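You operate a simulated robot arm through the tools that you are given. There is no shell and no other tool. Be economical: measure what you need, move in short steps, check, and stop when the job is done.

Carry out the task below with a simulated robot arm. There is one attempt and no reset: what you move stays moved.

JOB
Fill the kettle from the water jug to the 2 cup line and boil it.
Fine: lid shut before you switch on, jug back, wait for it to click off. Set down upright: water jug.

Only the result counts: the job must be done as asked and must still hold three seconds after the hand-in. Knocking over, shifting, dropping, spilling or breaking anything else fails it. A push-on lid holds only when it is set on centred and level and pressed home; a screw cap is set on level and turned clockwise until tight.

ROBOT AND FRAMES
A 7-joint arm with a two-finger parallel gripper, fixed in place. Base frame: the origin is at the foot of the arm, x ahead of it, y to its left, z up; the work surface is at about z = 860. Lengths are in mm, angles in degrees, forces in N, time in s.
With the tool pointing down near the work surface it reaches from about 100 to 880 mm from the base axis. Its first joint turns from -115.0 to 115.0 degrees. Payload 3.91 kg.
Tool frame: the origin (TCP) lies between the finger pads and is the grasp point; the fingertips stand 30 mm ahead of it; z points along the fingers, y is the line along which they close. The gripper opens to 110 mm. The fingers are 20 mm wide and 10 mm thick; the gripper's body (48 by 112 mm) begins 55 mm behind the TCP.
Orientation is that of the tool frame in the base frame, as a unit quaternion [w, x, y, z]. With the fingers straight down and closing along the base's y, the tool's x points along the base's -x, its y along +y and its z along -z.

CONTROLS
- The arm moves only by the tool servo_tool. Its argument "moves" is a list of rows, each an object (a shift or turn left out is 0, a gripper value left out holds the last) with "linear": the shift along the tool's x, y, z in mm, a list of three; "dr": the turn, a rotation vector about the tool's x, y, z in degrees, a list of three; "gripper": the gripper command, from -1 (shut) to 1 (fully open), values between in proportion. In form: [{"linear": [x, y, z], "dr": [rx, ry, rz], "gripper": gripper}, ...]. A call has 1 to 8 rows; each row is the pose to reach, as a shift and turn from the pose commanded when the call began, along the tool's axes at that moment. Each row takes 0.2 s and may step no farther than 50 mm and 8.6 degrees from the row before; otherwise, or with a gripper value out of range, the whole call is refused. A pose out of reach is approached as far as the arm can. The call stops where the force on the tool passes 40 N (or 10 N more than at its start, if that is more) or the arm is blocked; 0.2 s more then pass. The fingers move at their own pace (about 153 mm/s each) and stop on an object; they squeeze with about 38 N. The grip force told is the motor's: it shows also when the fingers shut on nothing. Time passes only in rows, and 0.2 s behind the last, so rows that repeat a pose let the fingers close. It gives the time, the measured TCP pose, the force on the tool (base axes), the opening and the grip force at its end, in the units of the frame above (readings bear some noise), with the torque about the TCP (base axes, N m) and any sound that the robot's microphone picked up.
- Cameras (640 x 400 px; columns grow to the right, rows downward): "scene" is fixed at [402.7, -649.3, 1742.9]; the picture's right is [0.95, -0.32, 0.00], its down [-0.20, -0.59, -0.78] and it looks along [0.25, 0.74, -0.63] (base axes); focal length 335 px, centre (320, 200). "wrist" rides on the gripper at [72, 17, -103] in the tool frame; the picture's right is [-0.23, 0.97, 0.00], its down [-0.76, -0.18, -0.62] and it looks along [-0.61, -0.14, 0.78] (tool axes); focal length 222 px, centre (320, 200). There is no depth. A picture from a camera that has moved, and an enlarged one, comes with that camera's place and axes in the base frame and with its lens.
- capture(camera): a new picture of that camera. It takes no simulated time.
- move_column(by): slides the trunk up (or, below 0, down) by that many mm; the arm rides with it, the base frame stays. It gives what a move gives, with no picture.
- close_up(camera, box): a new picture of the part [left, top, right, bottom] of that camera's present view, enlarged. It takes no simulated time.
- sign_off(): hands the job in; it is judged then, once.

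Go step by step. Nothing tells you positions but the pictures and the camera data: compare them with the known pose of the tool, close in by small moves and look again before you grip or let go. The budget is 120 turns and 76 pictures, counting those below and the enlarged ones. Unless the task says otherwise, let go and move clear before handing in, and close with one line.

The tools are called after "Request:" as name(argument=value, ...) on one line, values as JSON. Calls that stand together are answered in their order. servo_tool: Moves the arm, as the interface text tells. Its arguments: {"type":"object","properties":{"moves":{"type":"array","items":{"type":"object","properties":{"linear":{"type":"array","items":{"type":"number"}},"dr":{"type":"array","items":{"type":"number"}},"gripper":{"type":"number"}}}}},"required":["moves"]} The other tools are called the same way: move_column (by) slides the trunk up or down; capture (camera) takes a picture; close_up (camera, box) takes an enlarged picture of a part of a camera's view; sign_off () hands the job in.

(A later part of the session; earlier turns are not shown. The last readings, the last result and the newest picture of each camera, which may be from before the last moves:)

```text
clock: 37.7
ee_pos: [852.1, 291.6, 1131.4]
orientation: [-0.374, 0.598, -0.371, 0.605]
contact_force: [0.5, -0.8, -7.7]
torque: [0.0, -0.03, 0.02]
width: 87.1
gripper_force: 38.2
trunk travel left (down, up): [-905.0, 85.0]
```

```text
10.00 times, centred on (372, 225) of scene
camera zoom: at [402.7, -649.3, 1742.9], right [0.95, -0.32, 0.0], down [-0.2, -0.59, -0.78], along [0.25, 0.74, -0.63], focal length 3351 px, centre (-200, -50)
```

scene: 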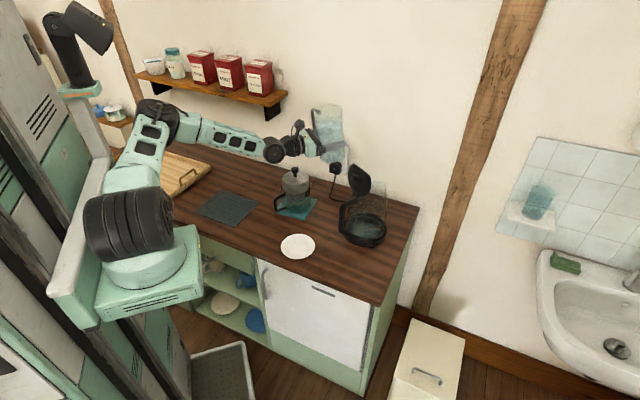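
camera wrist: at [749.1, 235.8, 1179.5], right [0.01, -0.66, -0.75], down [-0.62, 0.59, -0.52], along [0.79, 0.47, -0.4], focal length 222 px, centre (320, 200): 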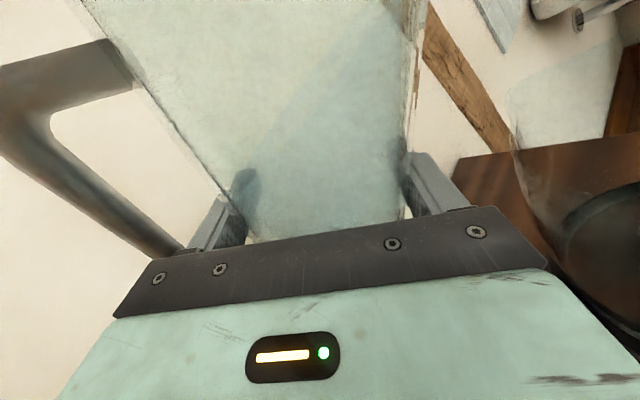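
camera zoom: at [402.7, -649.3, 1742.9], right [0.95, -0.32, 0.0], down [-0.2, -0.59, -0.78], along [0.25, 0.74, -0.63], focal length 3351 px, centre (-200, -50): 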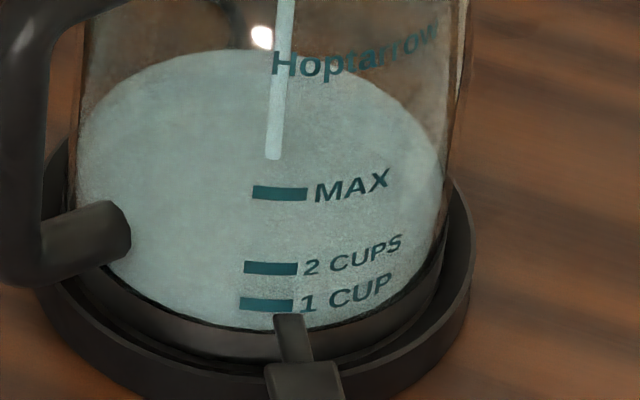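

Level is about at 1 cup (surface's back edge at row 48, needs about row 12; force 2.7 N lost of about 4.7). Continue.

Request:
servo_tool(moves=[{"dr": [0, 0, 2.5]}, {"dr": [0, 0, 5]}, {"dr": [0, 0, 5]}, {"dr": [0, 0, 5]}, {"dr": [0, 0, 5]}])

Request:
close_up(camera="scene", box=[352, 200, 392, 240])

```text
clock: 38.9
ee_pos: [853.0, 293.2, 1129.7]
orientation: [-0.4, 0.581, -0.395, 0.588]
contact_force: [-0.2, -0.5, -7.9]
torque: [-0.08, -0.03, -0.02]
width: 87.1
gripper_force: 37.7
trunk travel left (down, up): [-905.0, 85.0]
```

```text
10.00 times, centred on (372, 220) of scene
camera zoom: at [402.7, -649.3, 1742.9], right [0.95, -0.32, 0.0], down [-0.2, -0.59, -0.78], along [0.25, 0.74, -0.63], focal length 3351 px, centre (-200, 0)
```

zoom: 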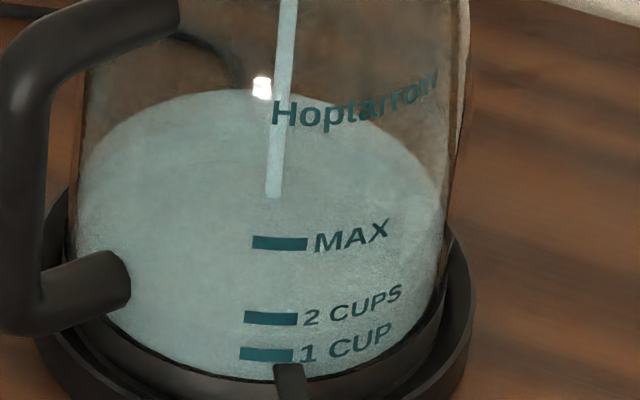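

About 1.35 cups now (back edge must rise roughly 24 px more). Continue likewise.

Request:
servo_tool(moves=[{"dr": [0, 0, 2.5]}, {"dr": [0, 0, 5]}, {"dr": [0, 0, 5]}, {"dr": [0, 0, 5]}, {"dr": [0, 0, 5]}])

Request:
close_up(camera="scene", box=[352, 200, 392, 240])

```text
clock: 40.1
ee_pos: [852.0, 292.6, 1131.0]
orientation: [-0.425, 0.563, -0.422, 0.57]
contact_force: [0.0, 0.2, -6.7]
torque: [0.02, -0.04, 0.0]
width: 87.4
gripper_force: 38.0
trunk travel left (down, up): [-905.0, 85.0]
```

```text
10.00 times, centred on (372, 220) of scene
camera zoom: at [402.7, -649.3, 1742.9], right [0.95, -0.32, 0.0], down [-0.2, -0.59, -0.78], along [0.25, 0.74, -0.63], focal length 3351 px, centre (-200, 0)
```

zoom: 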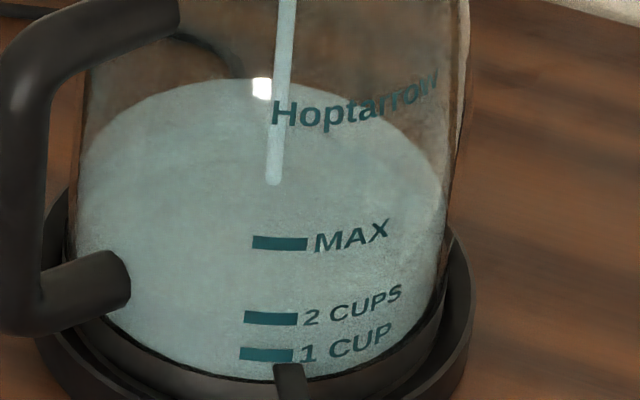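

Request:
servo_tool(moves=[{"dr": [0, 0, 2]}, {"dr": [0, 0, 4]}, {"dr": [0, 0, 4]}, {"dr": [0, 0, 4]}])

Request:
close_up(camera="scene", box=[352, 200, 392, 240])

```text
clock: 41.1
ee_pos: [853.0, 292.8, 1130.9]
orientation: [-0.446, 0.547, -0.44, 0.556]
contact_force: [-0.6, -0.2, -6.0]
torque: [0.03, -0.01, 0.01]
width: 87.2
gripper_force: 38.1
trunk travel left (down, up): [-905.0, 85.0]
```

```text
10.00 times, centred on (372, 220) of scene
camera zoom: at [402.7, -649.3, 1742.9], right [0.95, -0.32, 0.0], down [-0.2, -0.59, -0.78], along [0.25, 0.74, -0.63], focal length 3351 px, centre (-200, 0)
```

zoom: 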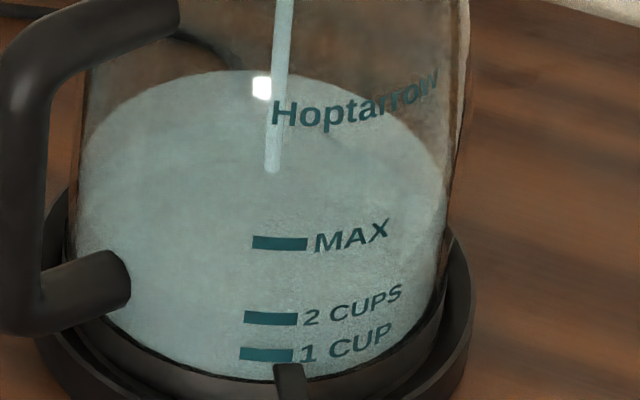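

Nearly there. One more moment of flow, then tilt back to stop.

Request:
servo_tool(moves=[{"dr": [0, 0, 0]}, {"dr": [0, 0, 0]}, {"dr": [0, 0, -8]}, {"dr": [0, 0, -16]}, {"dr": [0, 0, -24]}, {"dr": [0, 0, -32]}])

Request:
close_up(camera="scene", box=[352, 200, 392, 240])

```text
clock: 42.5
ee_pos: [852.2, 293.2, 1131.2]
orientation: [-0.273, 0.649, -0.271, 0.657]
contact_force: [0.3, -0.9, -5.3]
torque: [-0.05, -0.01, 0.0]
width: 87.4
gripper_force: 38.1
trunk travel left (down, up): [-905.0, 85.0]
```

```text
10.00 times, centred on (372, 220) of scene
camera zoom: at [402.7, -649.3, 1742.9], right [0.95, -0.32, 0.0], down [-0.2, -0.59, -0.78], along [0.25, 0.74, -0.63], focal length 3351 px, centre (-200, 0)
```

zoom: 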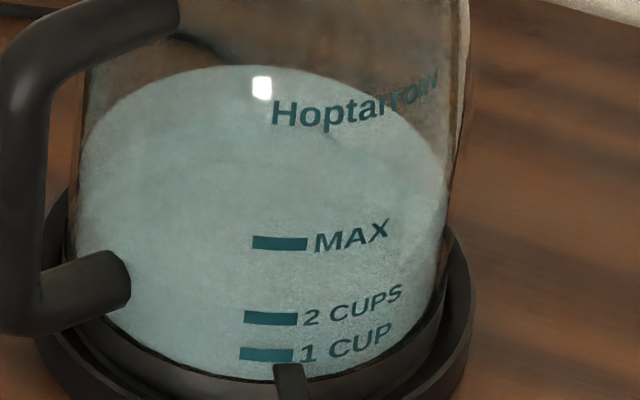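

Flow has stopped and the level reads right about the 2-cup line. I'll bring the jug upright and lift away.

Request:
servo_tool(moves=[{"dr": [0, 0, -7]}, {"dr": [0, 0, -14]}, {"dr": [0, 0, -21]}, {"dr": [0, 0, -28]}, {"dr": [0, 0, -35]}, {"dr": [0, 0, -40]}, {"dr": [0, 0, -45]}])

Request:
servo_tool(moves=[{"linear": [20, 0, 0]}, {"linear": [40, 0, 0]}, {"linear": [60, 0, -10]}, {"linear": [75, 0, -30]}, {"linear": [90, 0, -55]}, {"linear": [100, 0, -80]}, {"linear": [100, 0, -95]}])

```text
clock: 44.1
ee_pos: [852.8, 293.4, 1130.8]
orientation: [-0.002, 0.703, -0.002, 0.712]
contact_force: [0.0, 0.9, -4.9]
torque: [-0.1, -0.06, 0.0]
width: 87.1
gripper_force: 38.3
trunk travel left (down, up): [-905.0, 85.0]
```

```text
clock: 45.7
ee_pos: [756.8, 291.4, 1229.9]
orientation: [-0.002, 0.703, -0.004, 0.711]
contact_force: [0.0, 0.7, -5.3]
torque: [-0.06, -0.04, 0.02]
width: 87.2
gripper_force: 38.4
trunk travel left (down, up): [-905.0, 85.0]
```

Request:
servo_tool(moves=[{"linear": [0, -8, -21], "dr": [8, 0, 0]}, {"linear": [0, -15, -42], "dr": [16, 0, 0]}, {"linear": [0, -22, -63], "dr": [24, 0, 0]}, {"linear": [0, -30, -84], "dr": [32, 0, 0]}])

Request:
servo_tool(moves=[{"linear": [0, 0, -10], "dr": [6, 0, 0]}, {"linear": [0, 0, -20], "dr": [12, 0, 0]}])

```text
clock: 46.7
ee_pos: [671.7, 321.3, 1228.3]
orientation: [-0.197, 0.675, 0.193, 0.684]
contact_force: [-0.3, 0.6, -6.0]
torque: [-0.05, -0.05, -0.04]
width: 87.4
gripper_force: 38.5
trunk travel left (down, up): [-905.0, 85.0]
```

```text
clock: 47.3
ee_pos: [662.2, 305.8, 1222.3]
orientation: [-0.255, 0.657, 0.255, 0.662]
contact_force: [0.6, -1.0, -5.6]
torque: [-0.06, -0.05, 0.11]
width: 87.4
gripper_force: 37.7
out of reach, approached as far as the arm can: row 2
trunk travel left (down, up): [-905.0, 85.0]
```

Again the edge of reach near d≈42°. I'll look at the arm's configuration.

Request:
close_up(camera="scene", box=[40, 40, 380, 320])

```text
1.43 times, centred on (210, 180) of scene
camera zoom: at [402.7, -649.3, 1742.9], right [0.95, -0.32, 0.0], down [-0.2, -0.59, -0.78], along [0.25, 0.74, -0.63], focal length 479 px, centre (477, 229)
```

zoom: 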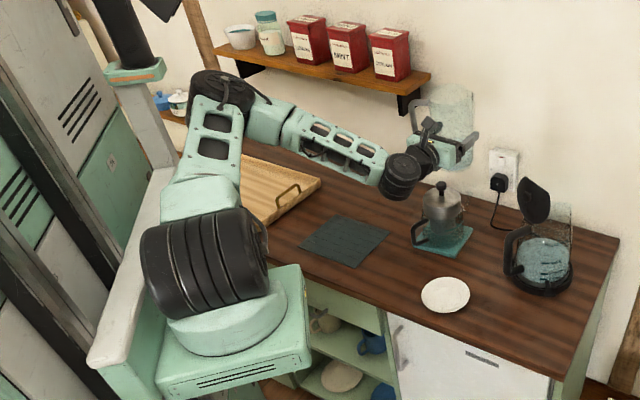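

Request:
servo_tool(moves=[{"linear": [5, -20, 4]}, {"linear": [8, -40, 8]}, {"linear": [8, -60, 10]}, {"linear": [8, -80, 10]}])

```text
clock: 48.3
ee_pos: [620.1, 360.9, 1213.2]
orientation: [-0.247, 0.656, 0.273, 0.659]
contact_force: [-0.3, -0.2, -6.0]
torque: [-0.04, -0.08, 0.01]
width: 87.4
gripper_force: 38.1
trunk travel left (down, up): [-905.0, 85.0]
```

Request:
servo_tool(moves=[{"linear": [5, -20, -2], "dr": [2, 0, 0]}, {"linear": [8, -40, -4], "dr": [5, 0, 0]}, {"linear": [8, -60, -7], "dr": [8, 0, 0]}, {"linear": [8, -77, -10], "dr": [11, 0, 0]}])

```text
clock: 49.3
ee_pos: [636.7, 322.0, 1239.6]
orientation: [-0.246, 0.663, 0.254, 0.659]
contact_force: [0.5, -1.1, -5.4]
torque: [0.0, -0.09, 0.04]
width: 87.1
gripper_force: 38.3
trunk travel left (down, up): [-905.0, 85.0]
stopped in row 4: the arm was blocked; the commanded pose is now the measured one
```

Blocked by the arm's own limits when yawing here. I'll instead translate leftwards while holding the present yaw, at a larger radius.

Request:
servo_tool(moves=[{"linear": [0, -14, 12]}, {"linear": [0, -40, 20]}, {"linear": [0, -66, 20]}, {"linear": [0, -92, 20]}])

```text
clock: 50.0
ee_pos: [622.5, 305.8, 1155.4]
orientation: [-0.141, 0.692, 0.312, 0.635]
contact_force: [-0.6, 0.2, -4.9]
torque: [-0.04, -0.08, -0.01]
width: 87.3
gripper_force: 38.1
trunk travel left (down, up): [-905.0, 85.0]
stopped in row 3: the arm was blocked; the commanded pose is now the measured one
```

Request:
capture(camera="scene")

```text
28 pictures are left
```

scene: 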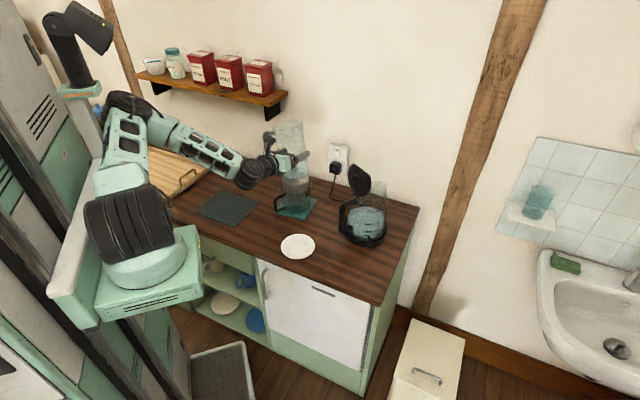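

The arm is twisting and sinking; I'll go back up to the last good pose, higher than before, and level out.

Request:
servo_tool(moves=[{"linear": [40, 5, -5], "dr": [0, 2, 3]}, {"linear": [75, 15, 8], "dr": [-1, 5, 6]}, {"linear": [105, 28, 24], "dr": [-3, 7, 9]}, {"linear": [127, 41, 40], "dr": [-4, 8.8, 11.6]}, {"linear": [127, 41, 40], "dr": [-4, 8.8, 11.6]}])

```text
clock: 50.4
ee_pos: [612.4, 307.2, 1141.9]
orientation: [-0.139, 0.698, 0.334, 0.618]
contact_force: [1.4, 1.8, -2.9]
torque: [-0.15, 0.03, -0.03]
width: 87.2
gripper_force: 38.3
trunk travel left (down, up): [-905.0, 85.0]
stopped in row 2: the force on the tool passed its limit at 68 N (the readings are from after the stop); the commanded pose is now the measured one
```

Something touched again. I'll raise the trunk straight up and look.

Request:
move_column(by=80)

Request:
close_up(camera="scene", box=[230, 90, 350, 230])

```text
clock: 51.6
ee_pos: [613.6, 306.8, 1223.2]
orientation: [-0.14, 0.698, 0.331, 0.619]
contact_force: [-0.2, -0.9, -5.6]
torque: [-0.04, -0.05, 0.0]
width: 87.5
gripper_force: 38.3
trunk travel left (down, up): [-985.0, 5.0]
```

```text
2.86 times, centred on (290, 160) of scene
camera zoom: at [402.7, -649.3, 1742.9], right [0.95, -0.32, 0.0], down [-0.2, -0.59, -0.78], along [0.25, 0.74, -0.63], focal length 957 px, centre (406, 314)
```

zoom: 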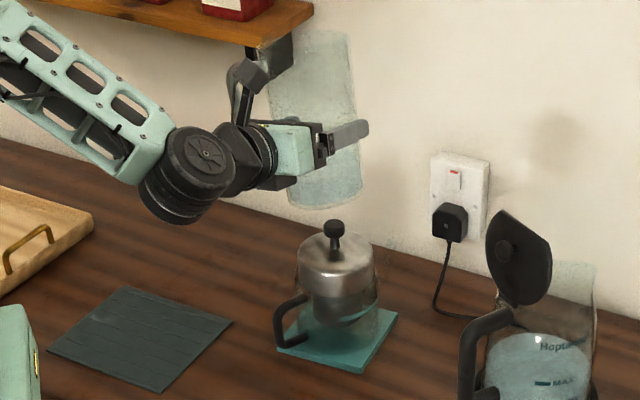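

The cafetière still stands where it was. I need to see what blocks the elbow.

Request:
close_up(camera="scene", box=[30, 0, 290, 200])

```text
2.00 times, centred on (160, 100) of scene
camera zoom: at [402.7, -649.3, 1742.9], right [0.95, -0.32, 0.0], down [-0.2, -0.59, -0.78], along [0.25, 0.74, -0.63], focal length 670 px, centre (640, 400)
```

zoom: 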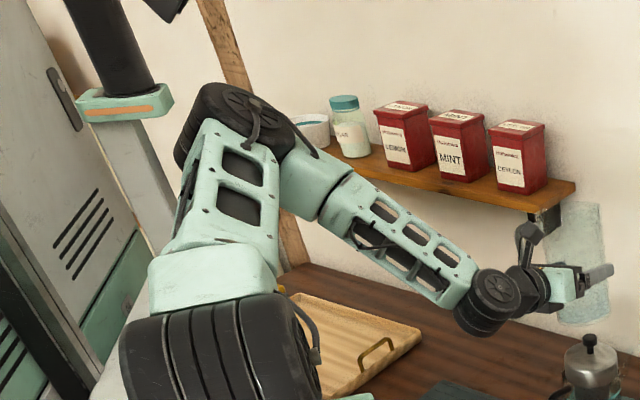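

The wrist seems caught near alignment with the forearm, with a roll limit. The jug is only a quarter full, so I can let it lean a little: test moving up while allowing that lean.

Request:
servo_tool(moves=[{"linear": [10, 0, 0], "dr": [0, 0, -3]}, {"linear": [20, 0, 0], "dr": [0, 0, -6]}, {"linear": [30, 0, 0], "dr": [0, 0, -9]}])

```text
clock: 52.4
ee_pos: [613.2, 314.5, 1253.6]
orientation: [-0.091, 0.67, 0.385, 0.628]
contact_force: [0.5, 0.2, -5.6]
torque: [-0.03, -0.07, 0.02]
width: 87.5
gripper_force: 38.1
trunk travel left (down, up): [-985.0, 5.0]
```

That works. I'll go on left with yaw, keeping the lean.

Request:
servo_tool(moves=[{"linear": [7, -17, 1], "dr": [2.4, 1, -0.5]}, {"linear": [14, -33, 2], "dr": [4.9, 2, -1]}, {"linear": [21, -50, 4], "dr": [7.3, 2.9, -1.5]}])

```text
clock: 53.2
ee_pos: [584.2, 343.2, 1275.7]
orientation: [-0.112, 0.658, 0.407, 0.624]
contact_force: [0.1, 0.0, -5.9]
torque: [-0.01, -0.04, 0.01]
width: 87.4
gripper_force: 37.5
out of reach, approached as far as the arm can: row 1, 2, 3
trunk travel left (down, up): [-985.0, 5.0]
```

Request:
servo_tool(moves=[{"linear": [0, -15, 7], "dr": [3, 1.2, -4]}, {"linear": [1, -30, 15], "dr": [6, 2.4, -8]}, {"linear": [1, -46, 22], "dr": [9.1, 3.6, -12]}])

```text
clock: 54.0
ee_pos: [549.6, 398.7, 1330.5]
orientation: [-0.105, 0.607, 0.505, 0.605]
contact_force: [-4.4, 0.1, -4.4]
torque: [-0.03, -0.08, -0.16]
width: 87.4
gripper_force: 38.2
out of reach, approached as far as the arm can: row 1, 2, 3
trunk travel left (down, up): [-985.0, 5.0]
```

Request:
servo_tool(moves=[{"linear": [-2, -19, 8], "dr": [3.4, 3.6, -1]}, {"linear": [-5, -38, 16], "dr": [6.8, 7.2, -2]}, {"linear": [-8, -56, 24], "dr": [10.1, 10.8, -3]}])

Request:
capture(camera="scene")

```text
clock: 54.8
ee_pos: [529.5, 403.8, 1316.9]
orientation: [-0.126, 0.593, 0.553, 0.572]
contact_force: [0.4, 0.9, -5.2]
torque: [0.01, -0.03, -0.02]
width: 87.1
gripper_force: 38.5
out of reach, approached as far as the arm can: row 1, 2, 3
trunk travel left (down, up): [-985.0, 5.0]
```

```text
25 pictures are left
```

scene: 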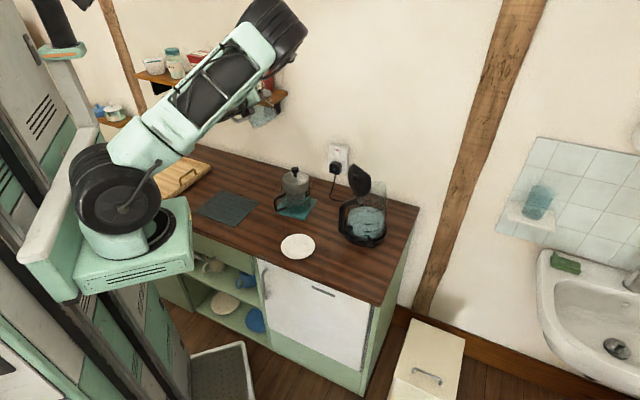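

The elbow has swung over to the other side (as at the start). The jug is in free space; I'll try levelling it here.

Request:
servo_tool(moves=[{"dr": [0, 4, 6]}, {"dr": [0, 8, 12]}, {"dr": [0, 12, 18]}, {"dr": [0, 16, 24]}])

```text
clock: 55.8
ee_pos: [510.0, 397.4, 1303.4]
orientation: [-0.187, 0.634, 0.533, 0.529]
contact_force: [0.2, -1.5, -5.7]
torque: [0.03, -0.05, 0.02]
width: 87.2
gripper_force: 38.1
out of reach, approached as far as the arm can: row 1, 2, 3, 4
trunk travel left (down, up): [-985.0, 5.0]
```

Request:
servo_tool(moves=[{"linear": [-5, -25, 20]}, {"linear": [-10, -50, 40], "dr": [0, 3, 2]}, {"linear": [-15, -75, 60], "dr": [0, 6, 4]}, {"linear": [-20, -100, 80], "dr": [0, 9, 7]}])

```text
clock: 56.8
ee_pos: [480.9, 499.8, 1369.1]
orientation: [-0.259, 0.622, 0.476, 0.565]
contact_force: [-0.5, -3.1, -3.0]
torque: [-0.04, 0.01, 0.05]
width: 87.1
gripper_force: 38.1
out of reach, approached as far as the arm can: row 2, 3, 4
trunk travel left (down, up): [-985.0, 5.0]
```

Request:
servo_tool(moves=[{"linear": [-18, -3, -4], "dr": [0, 3, 3]}, {"linear": [-36, -6, -8], "dr": [0, 6, 6]}, {"linear": [-55, -9, -12], "dr": [0, 9, 9]}, {"linear": [-73, -12, -15], "dr": [0, 13, 12.5]}])

Request:
capture(camera="scene")

```text
clock: 57.8
ee_pos: [426.6, 501.1, 1407.1]
orientation: [-0.322, 0.617, 0.429, 0.575]
contact_force: [1.4, -0.7, -5.6]
torque: [0.02, -0.07, 0.07]
width: 87.3
gripper_force: 38.2
out of reach, approached as far as the arm can: row 1, 2, 3, 4
trunk travel left (down, up): [-985.0, 5.0]
```

```text
24 pictures are left
```

scene: 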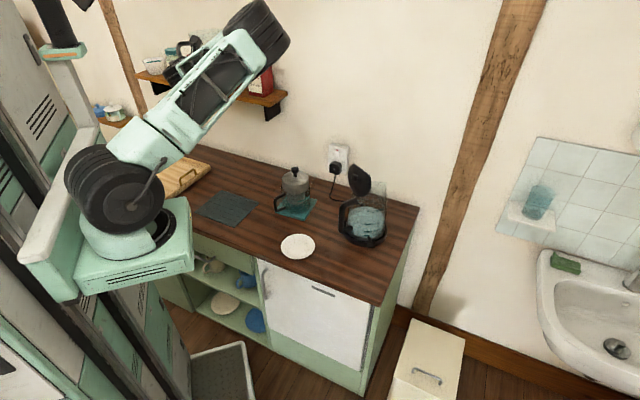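

Almost level now and pointing near 64°. The trunk can lower everything without changing the arm's shape, so I'll lower it 250 mm and then reach forward.

Request:
move_column(by=-250)

Request:
servo_tool(moves=[{"linear": [0, 0, 10], "dr": [0, 3, 2]}, {"linear": [0, 5, 20], "dr": [0, 6, 4]}, {"linear": [0, 10, 20], "dr": [0, 7, 5]}])

Request:
capture(camera="wrist")

```text
clock: 60.4
ee_pos: [426.7, 500.8, 1156.8]
orientation: [-0.321, 0.617, 0.43, 0.575]
contact_force: [0.6, -0.4, -5.0]
torque: [-0.01, -0.08, 0.01]
width: 87.4
gripper_force: 37.9
trunk travel left (down, up): [-735.0, 255.0]
```

```text
clock: 61.2
ee_pos: [429.8, 495.7, 1178.6]
orientation: [-0.338, 0.611, 0.415, 0.583]
contact_force: [0.4, -0.6, -5.3]
torque: [-0.01, -0.07, -0.01]
width: 87.2
gripper_force: 37.6
out of reach, approached as far as the arm can: row 1, 2, 3
trunk travel left (down, up): [-735.0, 255.0]
```

```text
23 pictures are left
camera wrist: at [398.9, 403.2, 1262.3], right [0.88, -0.44, -0.15], down [-0.41, -0.57, -0.71], along [0.22, 0.69, -0.69], focal length 222 px, centre (320, 200)
```

wrist: 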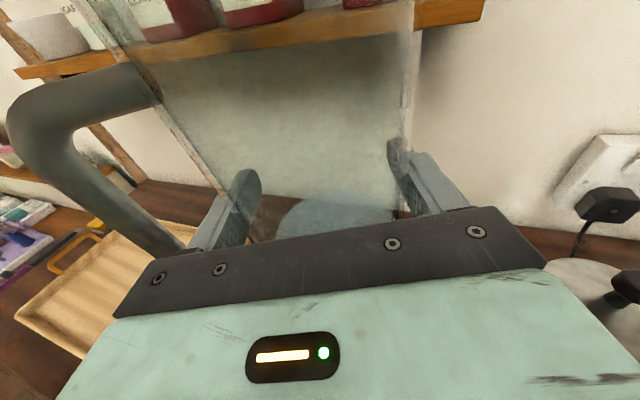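

Request:
servo_tool(moves=[{"linear": [-28, 3, 14], "dr": [0, 1, 1]}, {"linear": [-56, 7, 28], "dr": [0, 2, 2]}, {"linear": [-85, 10, 43], "dr": [0, 4, 3]}, {"linear": [-114, 13, 58], "dr": [0, 5, 4]}])

```text
clock: 62.2
ee_pos: [421.0, 502.5, 1089.1]
orientation: [-0.33, 0.655, 0.419, 0.536]
contact_force: [1.1, -0.4, -2.0]
torque: [-0.08, 0.03, 0.05]
width: 87.3
gripper_force: 37.8
out of reach, approached as far as the arm can: row 1, 2, 3, 4
trunk travel left (down, up): [-735.0, 255.0]
```

In this elbow pose the tool levels best when it is high relative to the shoulder. I'll go up with the arm and then lower with the trunk.

Request:
servo_tool(moves=[{"linear": [30, 0, 5], "dr": [0, 2, 0]}, {"linear": [60, 0, 10], "dr": [0, 5, 0]}, {"linear": [90, 0, 15], "dr": [0, 8, 0]}, {"linear": [120, 0, 20], "dr": [0, 12, 0]}, {"linear": [150, 0, 25], "dr": [0, 12, -1]}])

Request:
move_column(by=-150)

```text
clock: 63.4
ee_pos: [443.4, 552.1, 1232.0]
orientation: [-0.366, 0.593, 0.388, 0.604]
contact_force: [-0.4, -0.4, -4.4]
torque: [-0.06, -0.01, -0.04]
width: 87.3
gripper_force: 38.1
out of reach, approached as far as the arm can: row 3, 4
trunk travel left (down, up): [-735.0, 255.0]
```

```text
clock: 65.1
ee_pos: [445.5, 551.3, 1079.5]
orientation: [-0.365, 0.594, 0.388, 0.603]
contact_force: [-0.3, -0.4, -4.8]
torque: [-0.01, -0.08, 0.01]
width: 87.4
gripper_force: 38.1
trunk travel left (down, up): [-585.0, 405.0]
```

Level at last, and pointed straight at the jug's home spot. I'll check the surroundings before lowering.

Request:
capture(camera="scene")

Request:
capture(camera="wrist")

```text
22 pictures are left
```

scene: 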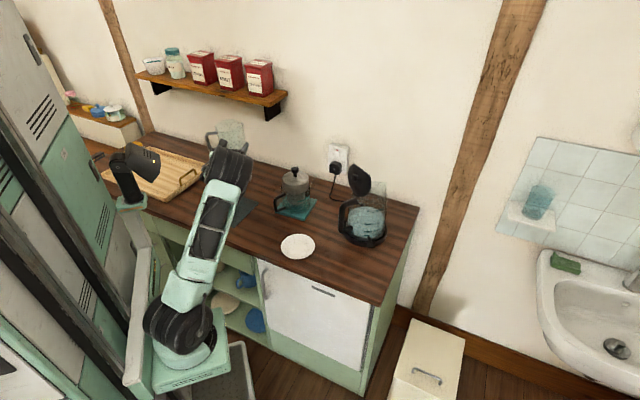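

```text
21 pictures are left
camera wrist: at [413.9, 452.3, 1154.2], right [0.88, -0.43, -0.19], down [-0.41, -0.5, -0.76], along [0.23, 0.75, -0.62], focal length 222 px, centre (320, 200)
```

wrist: 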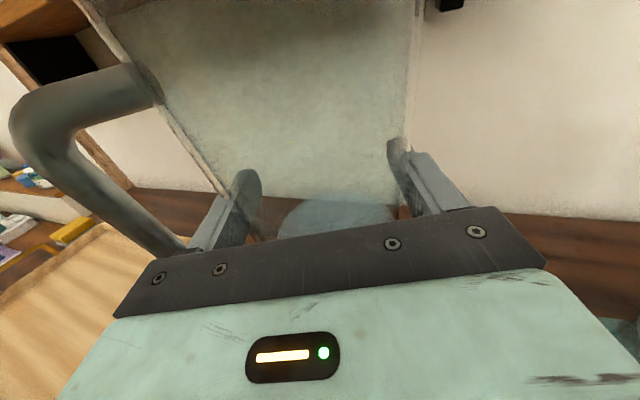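

Clear. Lower by the trunk, then reach forward over the jug's original spot.

Request:
move_column(by=-90)

Request:
servo_tool(moves=[{"linear": [0, 1, 22], "dr": [0, 0, 1]}, {"linear": [0, 2, 45], "dr": [0, 0.5, 2]}, {"linear": [0, 3, 68], "dr": [0, 0.5, 2]}, {"linear": [0, 4, 89], "dr": [0, 0.5, 2]}])

```text
clock: 66.4
ee_pos: [445.4, 551.2, 989.2]
orientation: [-0.365, 0.594, 0.389, 0.603]
contact_force: [-0.4, 0.5, -5.4]
torque: [-0.02, -0.08, -0.03]
width: 87.6
gripper_force: 38.2
trunk travel left (down, up): [-495.0, 495.0]
```

```text
clock: 67.4
ee_pos: [493.3, 625.7, 1000.4]
orientation: [-0.375, 0.6, 0.374, 0.6]
contact_force: [0.7, 0.0, -4.6]
torque: [0.0, -0.05, 0.05]
width: 87.3
gripper_force: 37.6
out of reach, approached as far as the arm can: row 2, 3, 4
trunk travel left (down, up): [-495.0, 495.0]
```

Level and within 6 mm of the original spot. I'll lower with the trunk in careful steps, watching force.

Request:
move_column(by=-45)

Request:
close_up(camera="scene", box=[200, 110, 290, 200])

```text
clock: 68.2
ee_pos: [493.2, 627.5, 953.6]
orientation: [-0.376, 0.599, 0.376, 0.598]
contact_force: [-0.2, 0.1, -5.9]
torque: [-0.01, -0.07, -0.01]
width: 87.2
gripper_force: 38.3
trunk travel left (down, up): [-450.0, 540.0]
```

```text
4.44 times, centred on (245, 155) of scene
camera zoom: at [402.7, -649.3, 1742.9], right [0.95, -0.32, 0.0], down [-0.2, -0.59, -0.78], along [0.25, 0.74, -0.63], focal length 1489 px, centre (653, 400)
```

zoom: 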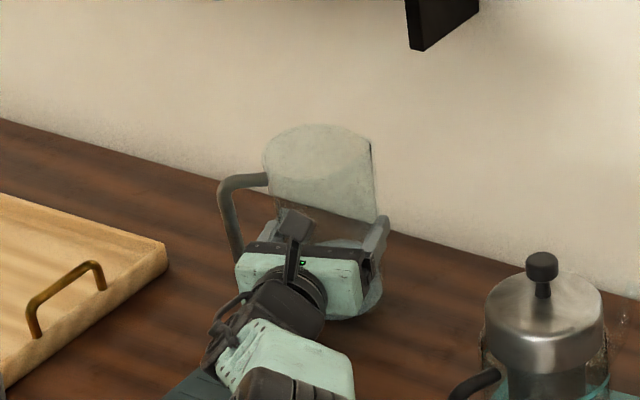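

Request:
move_column(by=-8)

Request:
move_column(by=-6)

Request:
move_column(by=-5)

```text
clock: 68.8
ee_pos: [493.1, 626.5, 947.3]
orientation: [-0.376, 0.599, 0.375, 0.599]
contact_force: [-0.5, 0.3, 0.0]
torque: [-0.13, 0.0, -0.02]
width: 87.1
gripper_force: 37.6
trunk travel left (down, up): [-442.0, 548.0]
```

```text
clock: 69.4
ee_pos: [494.0, 625.6, 945.7]
orientation: [-0.377, 0.597, 0.373, 0.602]
contact_force: [2.4, 8.8, 25.8]
torque: [-0.14, 0.17, -0.04]
width: 86.8
gripper_force: 38.4
trunk travel left (down, up): [-436.0, 554.0]
```

```text
clock: 69.9
ee_pos: [491.8, 625.6, 936.9]
orientation: [-0.376, 0.599, 0.374, 0.6]
contact_force: [1.9, 7.9, 23.6]
torque: [-0.2, 0.3, -0.05]
width: 87.3
gripper_force: 37.8
trunk travel left (down, up): [-431.0, 559.0]
```

Touching down now, pressing a bit too much. I'll ease off until the force is slight.

Request:
move_column(by=4)

Request:
close_up(camera="scene", box=[200, 110, 290, 200])

```text
clock: 70.4
ee_pos: [493.0, 624.1, 936.2]
orientation: [-0.374, 0.601, 0.376, 0.598]
contact_force: [-0.1, 3.3, 8.1]
torque: [-0.18, 0.18, -0.09]
width: 87.2
gripper_force: 37.5
trunk travel left (down, up): [-435.0, 555.0]
```

```text
4.44 times, centred on (245, 155) of scene
camera zoom: at [402.7, -649.3, 1742.9], right [0.95, -0.32, 0.0], down [-0.2, -0.59, -0.78], along [0.25, 0.74, -0.63], focal length 1489 px, centre (653, 400)
```

zoom: 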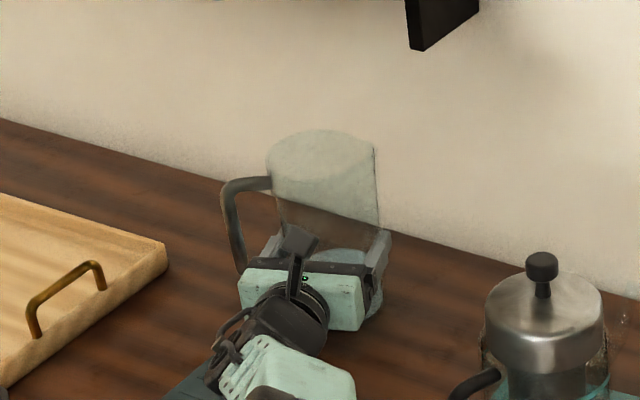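

Upright and seated. I'll release within the handle loop's clearance.

Request:
servo_tool(moves=[{"gripper": 0.65}, {"gripper": 0.75}, {"gripper": 0.85}, {"gripper": 0.85}])

Request:
capture(camera="wrist")

```text
clock: 71.4
ee_pos: [491.7, 626.2, 938.1]
orientation: [-0.376, 0.6, 0.375, 0.599]
contact_force: [0.1, 0.0, -0.2]
torque: [0.04, 0.03, 0.0]
width: 102.0
gripper_force: 0.1
trunk travel left (down, up): [-435.0, 555.0]
```

```text
18 pictures are left
camera wrist: at [462.9, 524.6, 1012.3], right [0.88, -0.43, -0.23], down [-0.43, -0.48, -0.76], along [0.21, 0.77, -0.61], focal length 222 px, centre (320, 200)
```

wrist: 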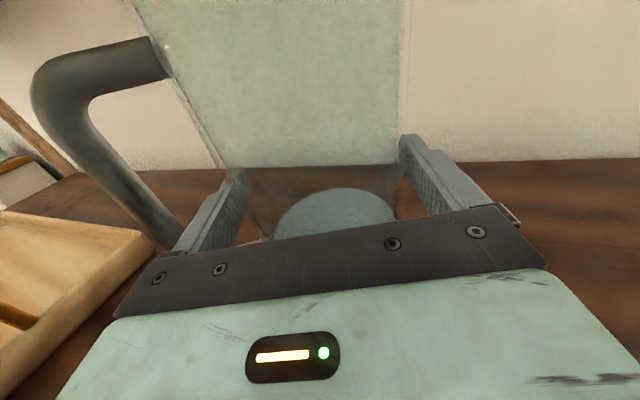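

Request:
servo_tool(moves=[{"linear": [0, 0, -12]}, {"linear": [0, 0, -24]}, {"linear": [0, 0, -36]}, {"linear": [0, 0, -48]}])

```text
clock: 72.4
ee_pos: [471.6, 581.1, 939.6]
orientation: [-0.374, 0.601, 0.374, 0.6]
contact_force: [-0.1, 0.3, -0.8]
torque: [-0.02, 0.02, -0.02]
width: 102.0
gripper_force: 0.1
trunk travel left (down, up): [-435.0, 555.0]
```

Request:
servo_tool(moves=[{"linear": [0, 0, -15]}, {"linear": [0, 0, -30]}, {"linear": [0, 0, -45]}, {"linear": [0, 0, -60]}, {"linear": [0, 0, -75]}])

Request:
capture(camera="wrist")

```text
clock: 73.6
ee_pos: [439.1, 515.4, 939.9]
orientation: [-0.376, 0.599, 0.376, 0.599]
contact_force: [-0.7, 0.0, 0.3]
torque: [-0.02, 0.01, 0.0]
width: 101.8
gripper_force: 0.1
trunk travel left (down, up): [-435.0, 555.0]
```

```text
17 pictures are left
camera wrist: at [409.6, 414.0, 1012.6], right [0.88, -0.43, -0.23], down [-0.43, -0.48, -0.76], along [0.21, 0.77, -0.61], focal length 222 px, centre (320, 200)
```

wrist: 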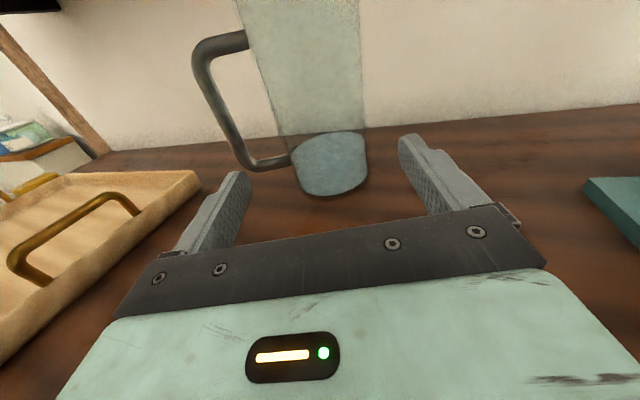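

The jug stands upright at home. Next is the kettle lid: I'll raise the trunk and turn the tool back to pointing down.

Request:
move_column(by=420)

Request:
servo_tool(moves=[{"linear": [0, 0, -10], "dr": [0, -8.5, 0], "gripper": -1}, {"linear": [0, 0, -20], "dr": [0, -17, 0]}, {"linear": [0, 0, -30], "dr": [0, -25.5, 0]}, {"linear": [0, 0, -40], "dr": [0, -34, 0]}, {"linear": [0, 0, -50], "dr": [0, -42.5, 0]}, {"linear": [0, 0, -60], "dr": [0, -51, 0]}, {"linear": [0, 0, -70], "dr": [0, -59.5, 0]}, {"linear": [0, 0, -80], "dr": [0, -68, 0]}])

```text
refused: 420 is not a number from -400 to 400
```

```text
clock: 75.4
ee_pos: [403.7, 443.3, 940.2]
orientation: [-0.102, 0.832, 0.521, 0.16]
contact_force: [0.6, -1.3, 0.6]
torque: [-0.01, 0.0, 0.02]
width: 0.0
gripper_force: 37.2
trunk travel left (down, up): [-435.0, 555.0]
```

Request:
move_column(by=390)

Request:
servo_tool(moves=[{"dr": [0, -7.5, 0]}, {"dr": [0, -15, 0]}, {"dr": [0, -22, 0]}])

Request:
servo_tool(moves=[{"dr": [0, 0, 8.5]}, {"dr": [0, 0, 17]}, {"dr": [0, 0, 25.5]}, {"dr": [0, 0, 34]}, {"dr": [0, 0, 42.5]}, {"dr": [0, 0, 51]}, {"dr": [0, 0, 59.5]}, {"dr": [0, 0, 68]}])

Request:
servo_tool(moves=[{"dr": [0, 0, 8.5]}, {"dr": [0, 0, 17]}, {"dr": [0, 0, 25.5]}, {"dr": [0, 0, 34]}, {"dr": [0, 0, 42.5]}, {"dr": [0, 0, 51]}, {"dr": [0, 0, 59.5]}, {"dr": [0, 0, 68]}])

```text
clock: 79.2
ee_pos: [404.4, 442.5, 1329.8]
orientation: [-0.101, 0.832, 0.521, 0.162]
contact_force: [0.6, 0.2, -0.5]
torque: [-0.02, -0.01, 0.0]
width: 0.0
gripper_force: 38.1
trunk travel left (down, up): [-825.0, 165.0]
```

```text
clock: 80.0
ee_pos: [404.7, 444.5, 1330.4]
orientation: [0.0, 0.848, 0.531, -0.001]
contact_force: [-0.1, -0.3, 0.9]
torque: [0.06, -0.04, -0.02]
width: 0.0
gripper_force: 37.6
trunk travel left (down, up): [-825.0, 165.0]
```

```text
clock: 81.8
ee_pos: [404.1, 443.7, 1330.8]
orientation: [-0.001, 0.999, -0.036, -0.001]
contact_force: [-0.2, 0.1, -0.5]
torque: [-0.01, -0.04, 0.02]
width: 0.0
gripper_force: 37.8
trunk travel left (down, up): [-825.0, 165.0]
```

```text
clock: 83.6
ee_pos: [404.9, 444.3, 1330.6]
orientation: [0.001, 0.809, -0.588, -0.001]
contact_force: [0.3, 0.2, 1.5]
torque: [0.02, 0.02, -0.02]
width: 0.0
gripper_force: 37.7
trunk travel left (down, up): [-825.0, 165.0]
```

Request:
servo_tool(moves=[{"linear": [24, -13, 0], "dr": [0, 0, 8.5]}, {"linear": [48, -27, 0], "dr": [0, 0, 17]}, {"linear": [71, -40, 0], "dr": [0, 0, 25.5]}, {"linear": [95, -53, 0], "dr": [0, 0, 34]}, {"linear": [119, -67, 0], "dr": [0, 0, 42.5]}, {"linear": [142, -80, 0], "dr": [0, 0, 51]}, {"linear": [166, -93, 0], "dr": [0, 0, 59.5]}, {"linear": [190, -106, 0], "dr": [0, 0, 68]}])

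Request:
servo_tool(moves=[{"linear": [-5, -36, 0], "dr": [0, 0, 7]}, {"linear": [-9, -72, 0], "dr": [0, 0, 14]}, {"linear": [-14, -108, 0], "dr": [0, 0, 21]}, {"linear": [-18, -144, 0], "dr": [0, 0, 28]}, {"linear": [-23, -180, 0], "dr": [0, 0, 35]}, {"linear": [-27, -216, 0], "dr": [0, 0, 40]}])

Request:
capture(camera="wrist")

```text
clock: 85.4
ee_pos: [562.4, 296.1, 1329.3]
orientation: [0.0, -0.341, 0.94, 0.0]
contact_force: [0.4, 0.3, -0.4]
torque: [0.01, -0.02, -0.01]
width: 0.2
gripper_force: 37.4
trunk travel left (down, up): [-825.0, 165.0]
```

```text
clock: 86.8
ee_pos: [725.1, 147.1, 1328.6]
orientation: [0.0, 0.001, 1.0, 0.0]
contact_force: [0.1, 0.0, 0.6]
torque: [-0.01, -0.01, 0.03]
width: 0.0
gripper_force: 37.9
trunk travel left (down, up): [-825.0, 165.0]
```

```text
16 pictures are left
camera wrist: at [652.5, 162.8, 1433.1], right [0.23, 0.97, 0.0], down [0.76, -0.18, 0.62], along [0.61, -0.14, -0.78], focal length 222 px, centre (320, 200)
```

wrist: 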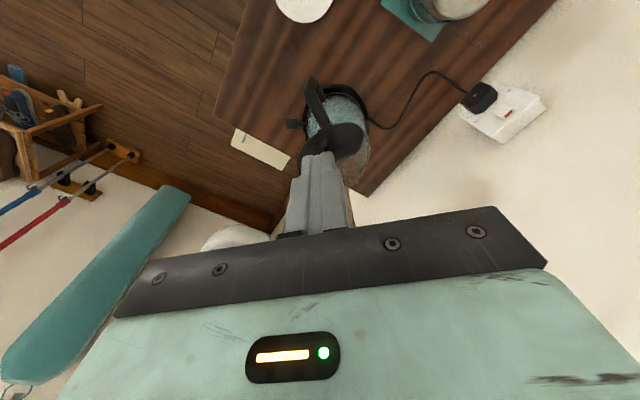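

Now the kettle is just beyond the fingertips. I'll enlarge to see the lid, handle and socket switch.

Request:
close_up(camera="wrist", box=[270, 60, 390, 180])

Request:
close_up(camera="scene", box=[320, 130, 420, 250])

```text
3.33 times, centred on (330, 120) of wrist
camera zoom: at [652.5, 162.8, 1433.1], right [0.23, 0.97, 0.0], down [0.76, -0.18, 0.62], along [0.61, -0.14, -0.78], focal length 740 px, centre (287, 467)
```

zoom: 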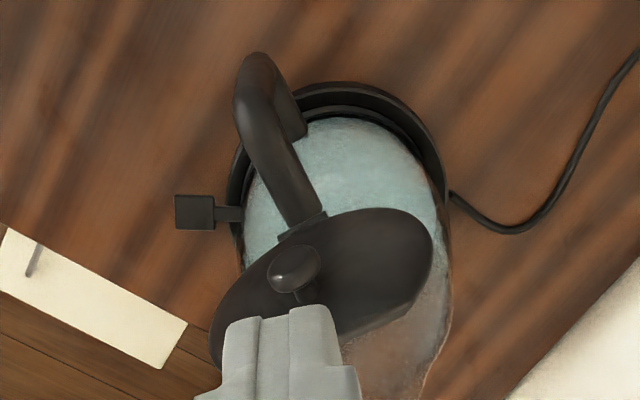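

```text
3.33 times, centred on (370, 190) of scene
camera zoom: at [402.7, -649.3, 1742.9], right [0.95, -0.32, 0.0], down [-0.2, -0.59, -0.78], along [0.25, 0.74, -0.63], focal length 1117 px, centre (153, 233)
```

zoom: 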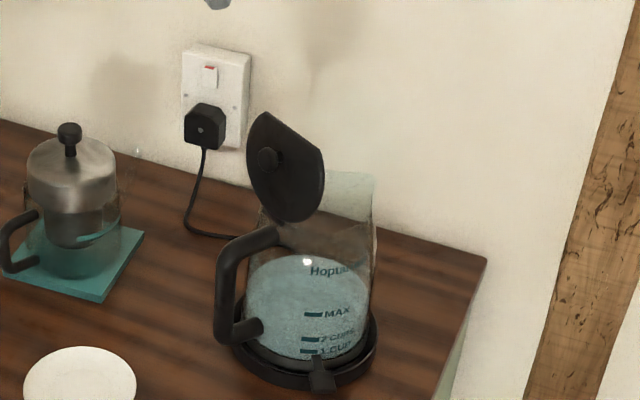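

Measured: lid hinge near (785,140,1062), knob near (780,137,1137), and the raised switch paddle near (823,59,905). The socket is on. I'll bring the closed fingers down just behind the lid's knob side.

Request:
servo_tool(moves=[{"linear": [-2, -3, 39]}, {"linear": [-5, -6, 78]}, {"linear": [-8, -9, 117]}, {"linear": [-10, -12, 154]}])

Request:
close_up(camera="scene", box=[320, 110, 420, 230])

```text
clock: 87.8
ee_pos: [733.5, 133.4, 1176.2]
orientation: [0.0, 0.0, 1.0, 0.0]
contact_force: [-0.1, 0.1, -0.5]
torque: [0.0, -0.01, -0.01]
width: 0.0
gripper_force: 37.8
trunk travel left (down, up): [-825.0, 165.0]
```

```text
3.33 times, centred on (370, 170) of scene
camera zoom: at [402.7, -649.3, 1742.9], right [0.95, -0.32, 0.0], down [-0.2, -0.59, -0.78], along [0.25, 0.74, -0.63], focal length 1117 px, centre (153, 300)
```

zoom: 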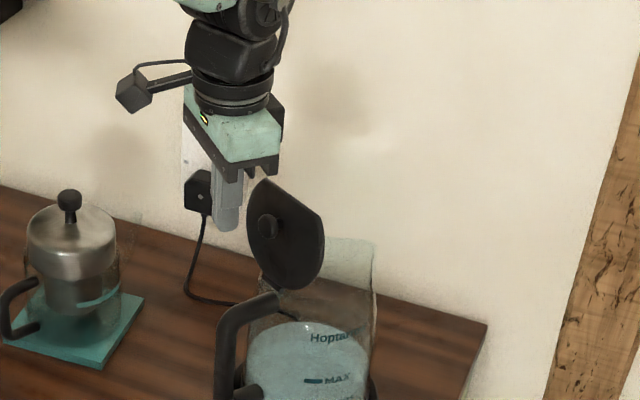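

The fingertip is level with the knob, about 20 mm away. I'll push gently toward +x.

Request:
servo_tool(moves=[{"linear": [-12, 2, 0]}, {"linear": [-24, 4, 0]}, {"linear": [-36, 6, 0]}, {"linear": [-48, 8, 0]}, {"linear": [-60, 10, 0]}, {"linear": [-72, 12, 0]}, {"linear": [-84, 14, 0]}])

Request:
close_up(camera="scene", box=[320, 120, 420, 240])

```text
clock: 89.4
ee_pos: [816.0, 147.9, 1176.5]
orientation: [-0.001, 0.0, 1.0, 0.0]
contact_force: [-0.4, -0.4, -0.2]
torque: [0.01, -0.05, -0.02]
width: 0.0
gripper_force: 37.2
trunk travel left (down, up): [-825.0, 165.0]
```

```text
3.33 times, centred on (370, 180) of scene
camera zoom: at [402.7, -649.3, 1742.9], right [0.95, -0.32, 0.0], down [-0.2, -0.59, -0.78], along [0.25, 0.74, -0.63], focal length 1117 px, centre (153, 267)
```

zoom: 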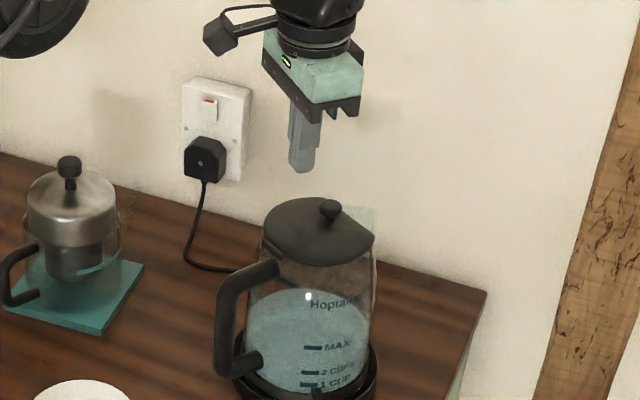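

The lid has fallen shut. I'll press lightly on its knob to make sure it is home.

Request:
servo_tool(moves=[{"linear": [-22, 0, 0]}, {"linear": [-42, 0, 10]}, {"linear": [-42, 0, 25]}, {"linear": [-42, 0, 40]}])

Request:
servo_tool(moves=[{"linear": [0, 0, 4]}, {"linear": [0, 0, 8]}, {"linear": [0, 0, 12]}, {"linear": [0, 0, 15]}])

```text
clock: 90.4
ee_pos: [859.1, 150.7, 1136.4]
orientation: [0.0, -0.001, 1.0, 0.001]
contact_force: [-0.7, 0.6, 0.0]
torque: [0.03, -0.02, 0.02]
width: 0.0
gripper_force: 37.2
trunk travel left (down, up): [-825.0, 165.0]
```

```text
clock: 91.4
ee_pos: [861.3, 149.0, 1120.5]
orientation: [0.0, -0.001, 1.0, 0.0]
contact_force: [0.5, -0.4, -0.1]
torque: [0.01, -0.02, -0.01]
width: 0.1
gripper_force: 38.1
trunk travel left (down, up): [-825.0, 165.0]
```

Request:
servo_tool(moves=[{"linear": [0, 0, 4]}, {"linear": [0, 0, 8]}, {"linear": [0, 0, 12]}])

Request:
close_up(camera="scene", box=[340, 150, 410, 250])

```text
clock: 92.2
ee_pos: [860.0, 148.5, 1116.6]
orientation: [0.004, 0.0, 1.0, 0.002]
contact_force: [3.7, -0.9, 40.7]
torque: [0.28, -0.07, -0.07]
width: 0.2
gripper_force: 37.8
trunk travel left (down, up): [-825.0, 165.0]
```

```text
4.00 times, centred on (375, 200) of scene
camera zoom: at [402.7, -649.3, 1742.9], right [0.95, -0.32, 0.0], down [-0.2, -0.59, -0.78], along [0.25, 0.74, -0.63], focal length 1340 px, centre (100, 200)
```

zoom: 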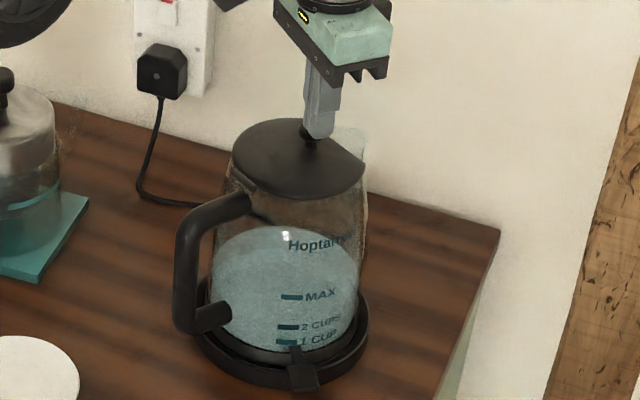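

The lid is pressed home. I'll lift off and go round to the lever side, turning the tool so the camera looks at the kettle's marks.

Request:
servo_tool(moves=[{"linear": [0, 0, -30]}, {"linear": [0, 0, -60]}, {"linear": [9, -45, -70]}, {"linear": [18, -90, -70]}, {"linear": [28, -135, -70]}, {"linear": [37, -180, -70]}])

Request:
servo_tool(moves=[{"dr": [0, 0, -8.5]}, {"dr": [0, 0, -17]}, {"dr": [0, 0, -25.5]}, {"dr": [0, 0, -34]}, {"dr": [0, 0, -42.5]}, {"dr": [0, 0, -51]}, {"dr": [0, 0, -59.5]}, {"dr": [0, 0, -68]}])

Request:
servo_tool(moves=[{"dr": [0, 0, -7.5]}, {"dr": [0, 0, -15]}, {"dr": [0, 0, -22]}])

Request:
servo_tool(moves=[{"dr": [0, -7, 0]}, {"dr": [0, -14, 0]}, {"dr": [0, -21, 0]}, {"dr": [0, -28, 0]}, {"dr": [0, -33, 0]}])

```text
clock: 93.6
ee_pos: [820.7, -28.4, 1177.6]
orientation: [-0.001, -0.001, 1.0, 0.0]
contact_force: [1.0, 0.1, 0.4]
torque: [-0.05, 0.02, 0.02]
width: 0.3
gripper_force: 37.1
trunk travel left (down, up): [-825.0, 165.0]
```

```text
clock: 95.4
ee_pos: [823.9, -29.3, 1178.5]
orientation: [-0.001, -0.561, 0.828, 0.001]
contact_force: [0.0, -0.3, 1.2]
torque: [-0.02, -0.01, 0.0]
width: 0.1
gripper_force: 37.3
trunk travel left (down, up): [-825.0, 165.0]
```

```text
clock: 96.2
ee_pos: [821.7, -30.4, 1177.3]
orientation: [0.0, 0.708, -0.706, 0.0]
contact_force: [0.8, 0.1, 0.2]
torque: [0.03, -0.03, 0.01]
width: 0.0
gripper_force: 37.5
trunk travel left (down, up): [-825.0, 165.0]
```

```text
clock: 97.4
ee_pos: [823.0, -30.4, 1178.4]
orientation: [-0.201, 0.678, -0.677, -0.202]
contact_force: [-0.1, -0.6, -0.5]
torque: [-0.03, -0.02, 0.01]
width: 0.0
gripper_force: 37.3
trunk travel left (down, up): [-825.0, 165.0]
```

Request:
servo_tool(moves=[{"linear": [16, 0, 32]}, {"linear": [32, 0, 64]}, {"linear": [48, 0, 96]}, {"linear": [64, 0, 128]}, {"linear": [80, 0, 160]}])

Request:
capture(camera="wrist")

```text
clock: 98.6
ee_pos: [822.5, -9.8, 1002.5]
orientation: [-0.201, 0.679, -0.677, -0.201]
contact_force: [-0.5, 0.3, 0.6]
torque: [0.01, -0.03, -0.04]
width: 0.0
gripper_force: 37.5
trunk travel left (down, up): [-825.0, 165.0]
```

```text
10 pictures are left
camera wrist: at [806.6, -128.6, 1051.1], right [-0.97, 0.19, 0.12], down [0.18, 0.3, 0.94], along [0.14, 0.93, -0.33], focal length 222 px, centre (320, 200)
```

wrist: 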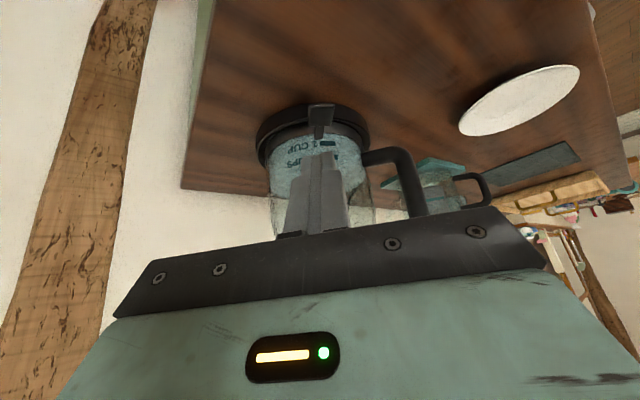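

The camera now sees the kettle (upside-down) nearly level. I'll enlarge once to check water level and lever.

Request:
close_up(camera="wrist", box=[255, 95, 385, 215])

```text
3.33 times, centred on (320, 155) of wrist
camera zoom: at [806.6, -128.6, 1051.1], right [-0.97, 0.19, 0.12], down [0.18, 0.3, 0.94], along [0.14, 0.93, -0.33], focal length 740 px, centre (320, 350)
```

zoom: 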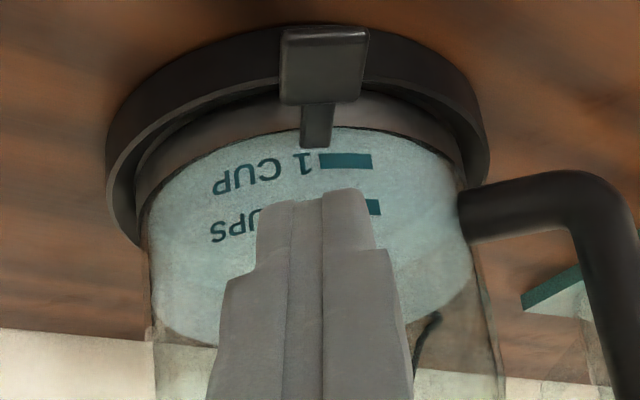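

The level sits on the 2-cup mark. The switch paddle is at about (821,57,~897), raised; I'll hover the tip over it and then press straight down.

Request:
servo_tool(moves=[{"linear": [-1, 0, 25]}, {"linear": [-2, 0, 50]}, {"linear": [-3, 0, 73]}])

Request:
close_up(camera="wrist", box=[270, 80, 390, 190])

```text
clock: 99.4
ee_pos: [822.0, 31.9, 940.7]
orientation: [-0.201, 0.679, -0.678, -0.201]
contact_force: [0.3, -0.3, 0.8]
torque: [0.05, -0.01, -0.04]
width: 0.0
gripper_force: 37.1
trunk travel left (down, up): [-825.0, 165.0]
```

```text
3.64 times, centred on (330, 135) of wrist
camera zoom: at [805.8, -85.5, 989.0], right [-0.97, 0.19, 0.12], down [0.18, 0.3, 0.94], along [0.14, 0.94, -0.33], focal length 808 px, centre (284, 436)
```

zoom: 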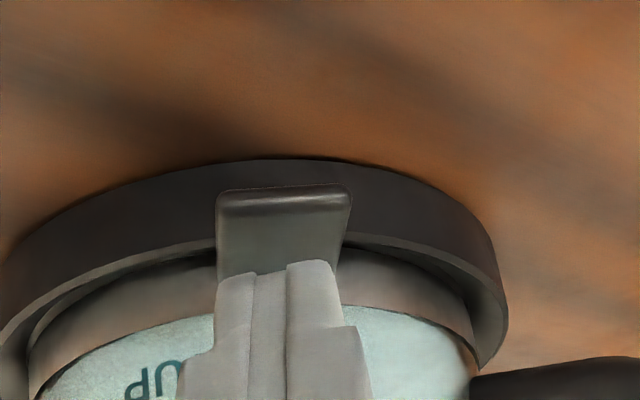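

The tip is right above the paddle. Pressing straight down in small steps, listening.

Request:
servo_tool(moves=[{"linear": [2.2, 0, 3.3]}, {"linear": [4.4, 0, 6.7]}, {"linear": [6.5, 0, 10]}, {"linear": [8.7, 0, 13.4]}])

```text
clock: 100.4
ee_pos: [821.0, 32.4, 924.7]
orientation: [0.2, -0.678, 0.679, 0.201]
contact_force: [-0.3, 0.3, 0.8]
torque: [0.01, 0.0, -0.01]
width: 0.0
gripper_force: 37.0
trunk travel left (down, up): [-825.0, 165.0]
```

Request:
servo_tool(moves=[{"linear": [2.2, 0, 3.3]}, {"linear": [4.4, 0, 6.7]}, {"linear": [6.5, 0, 10]}, {"linear": [6.5, 0, 10]}])

```text
clock: 101.4
ee_pos: [823.5, 30.9, 914.3]
orientation: [-0.202, 0.678, -0.678, -0.2]
contact_force: [-1.2, -4.9, 12.4]
torque: [-0.1, -0.08, 0.04]
width: 0.0
gripper_force: 38.0
trunk travel left (down, up): [-825.0, 165.0]
```

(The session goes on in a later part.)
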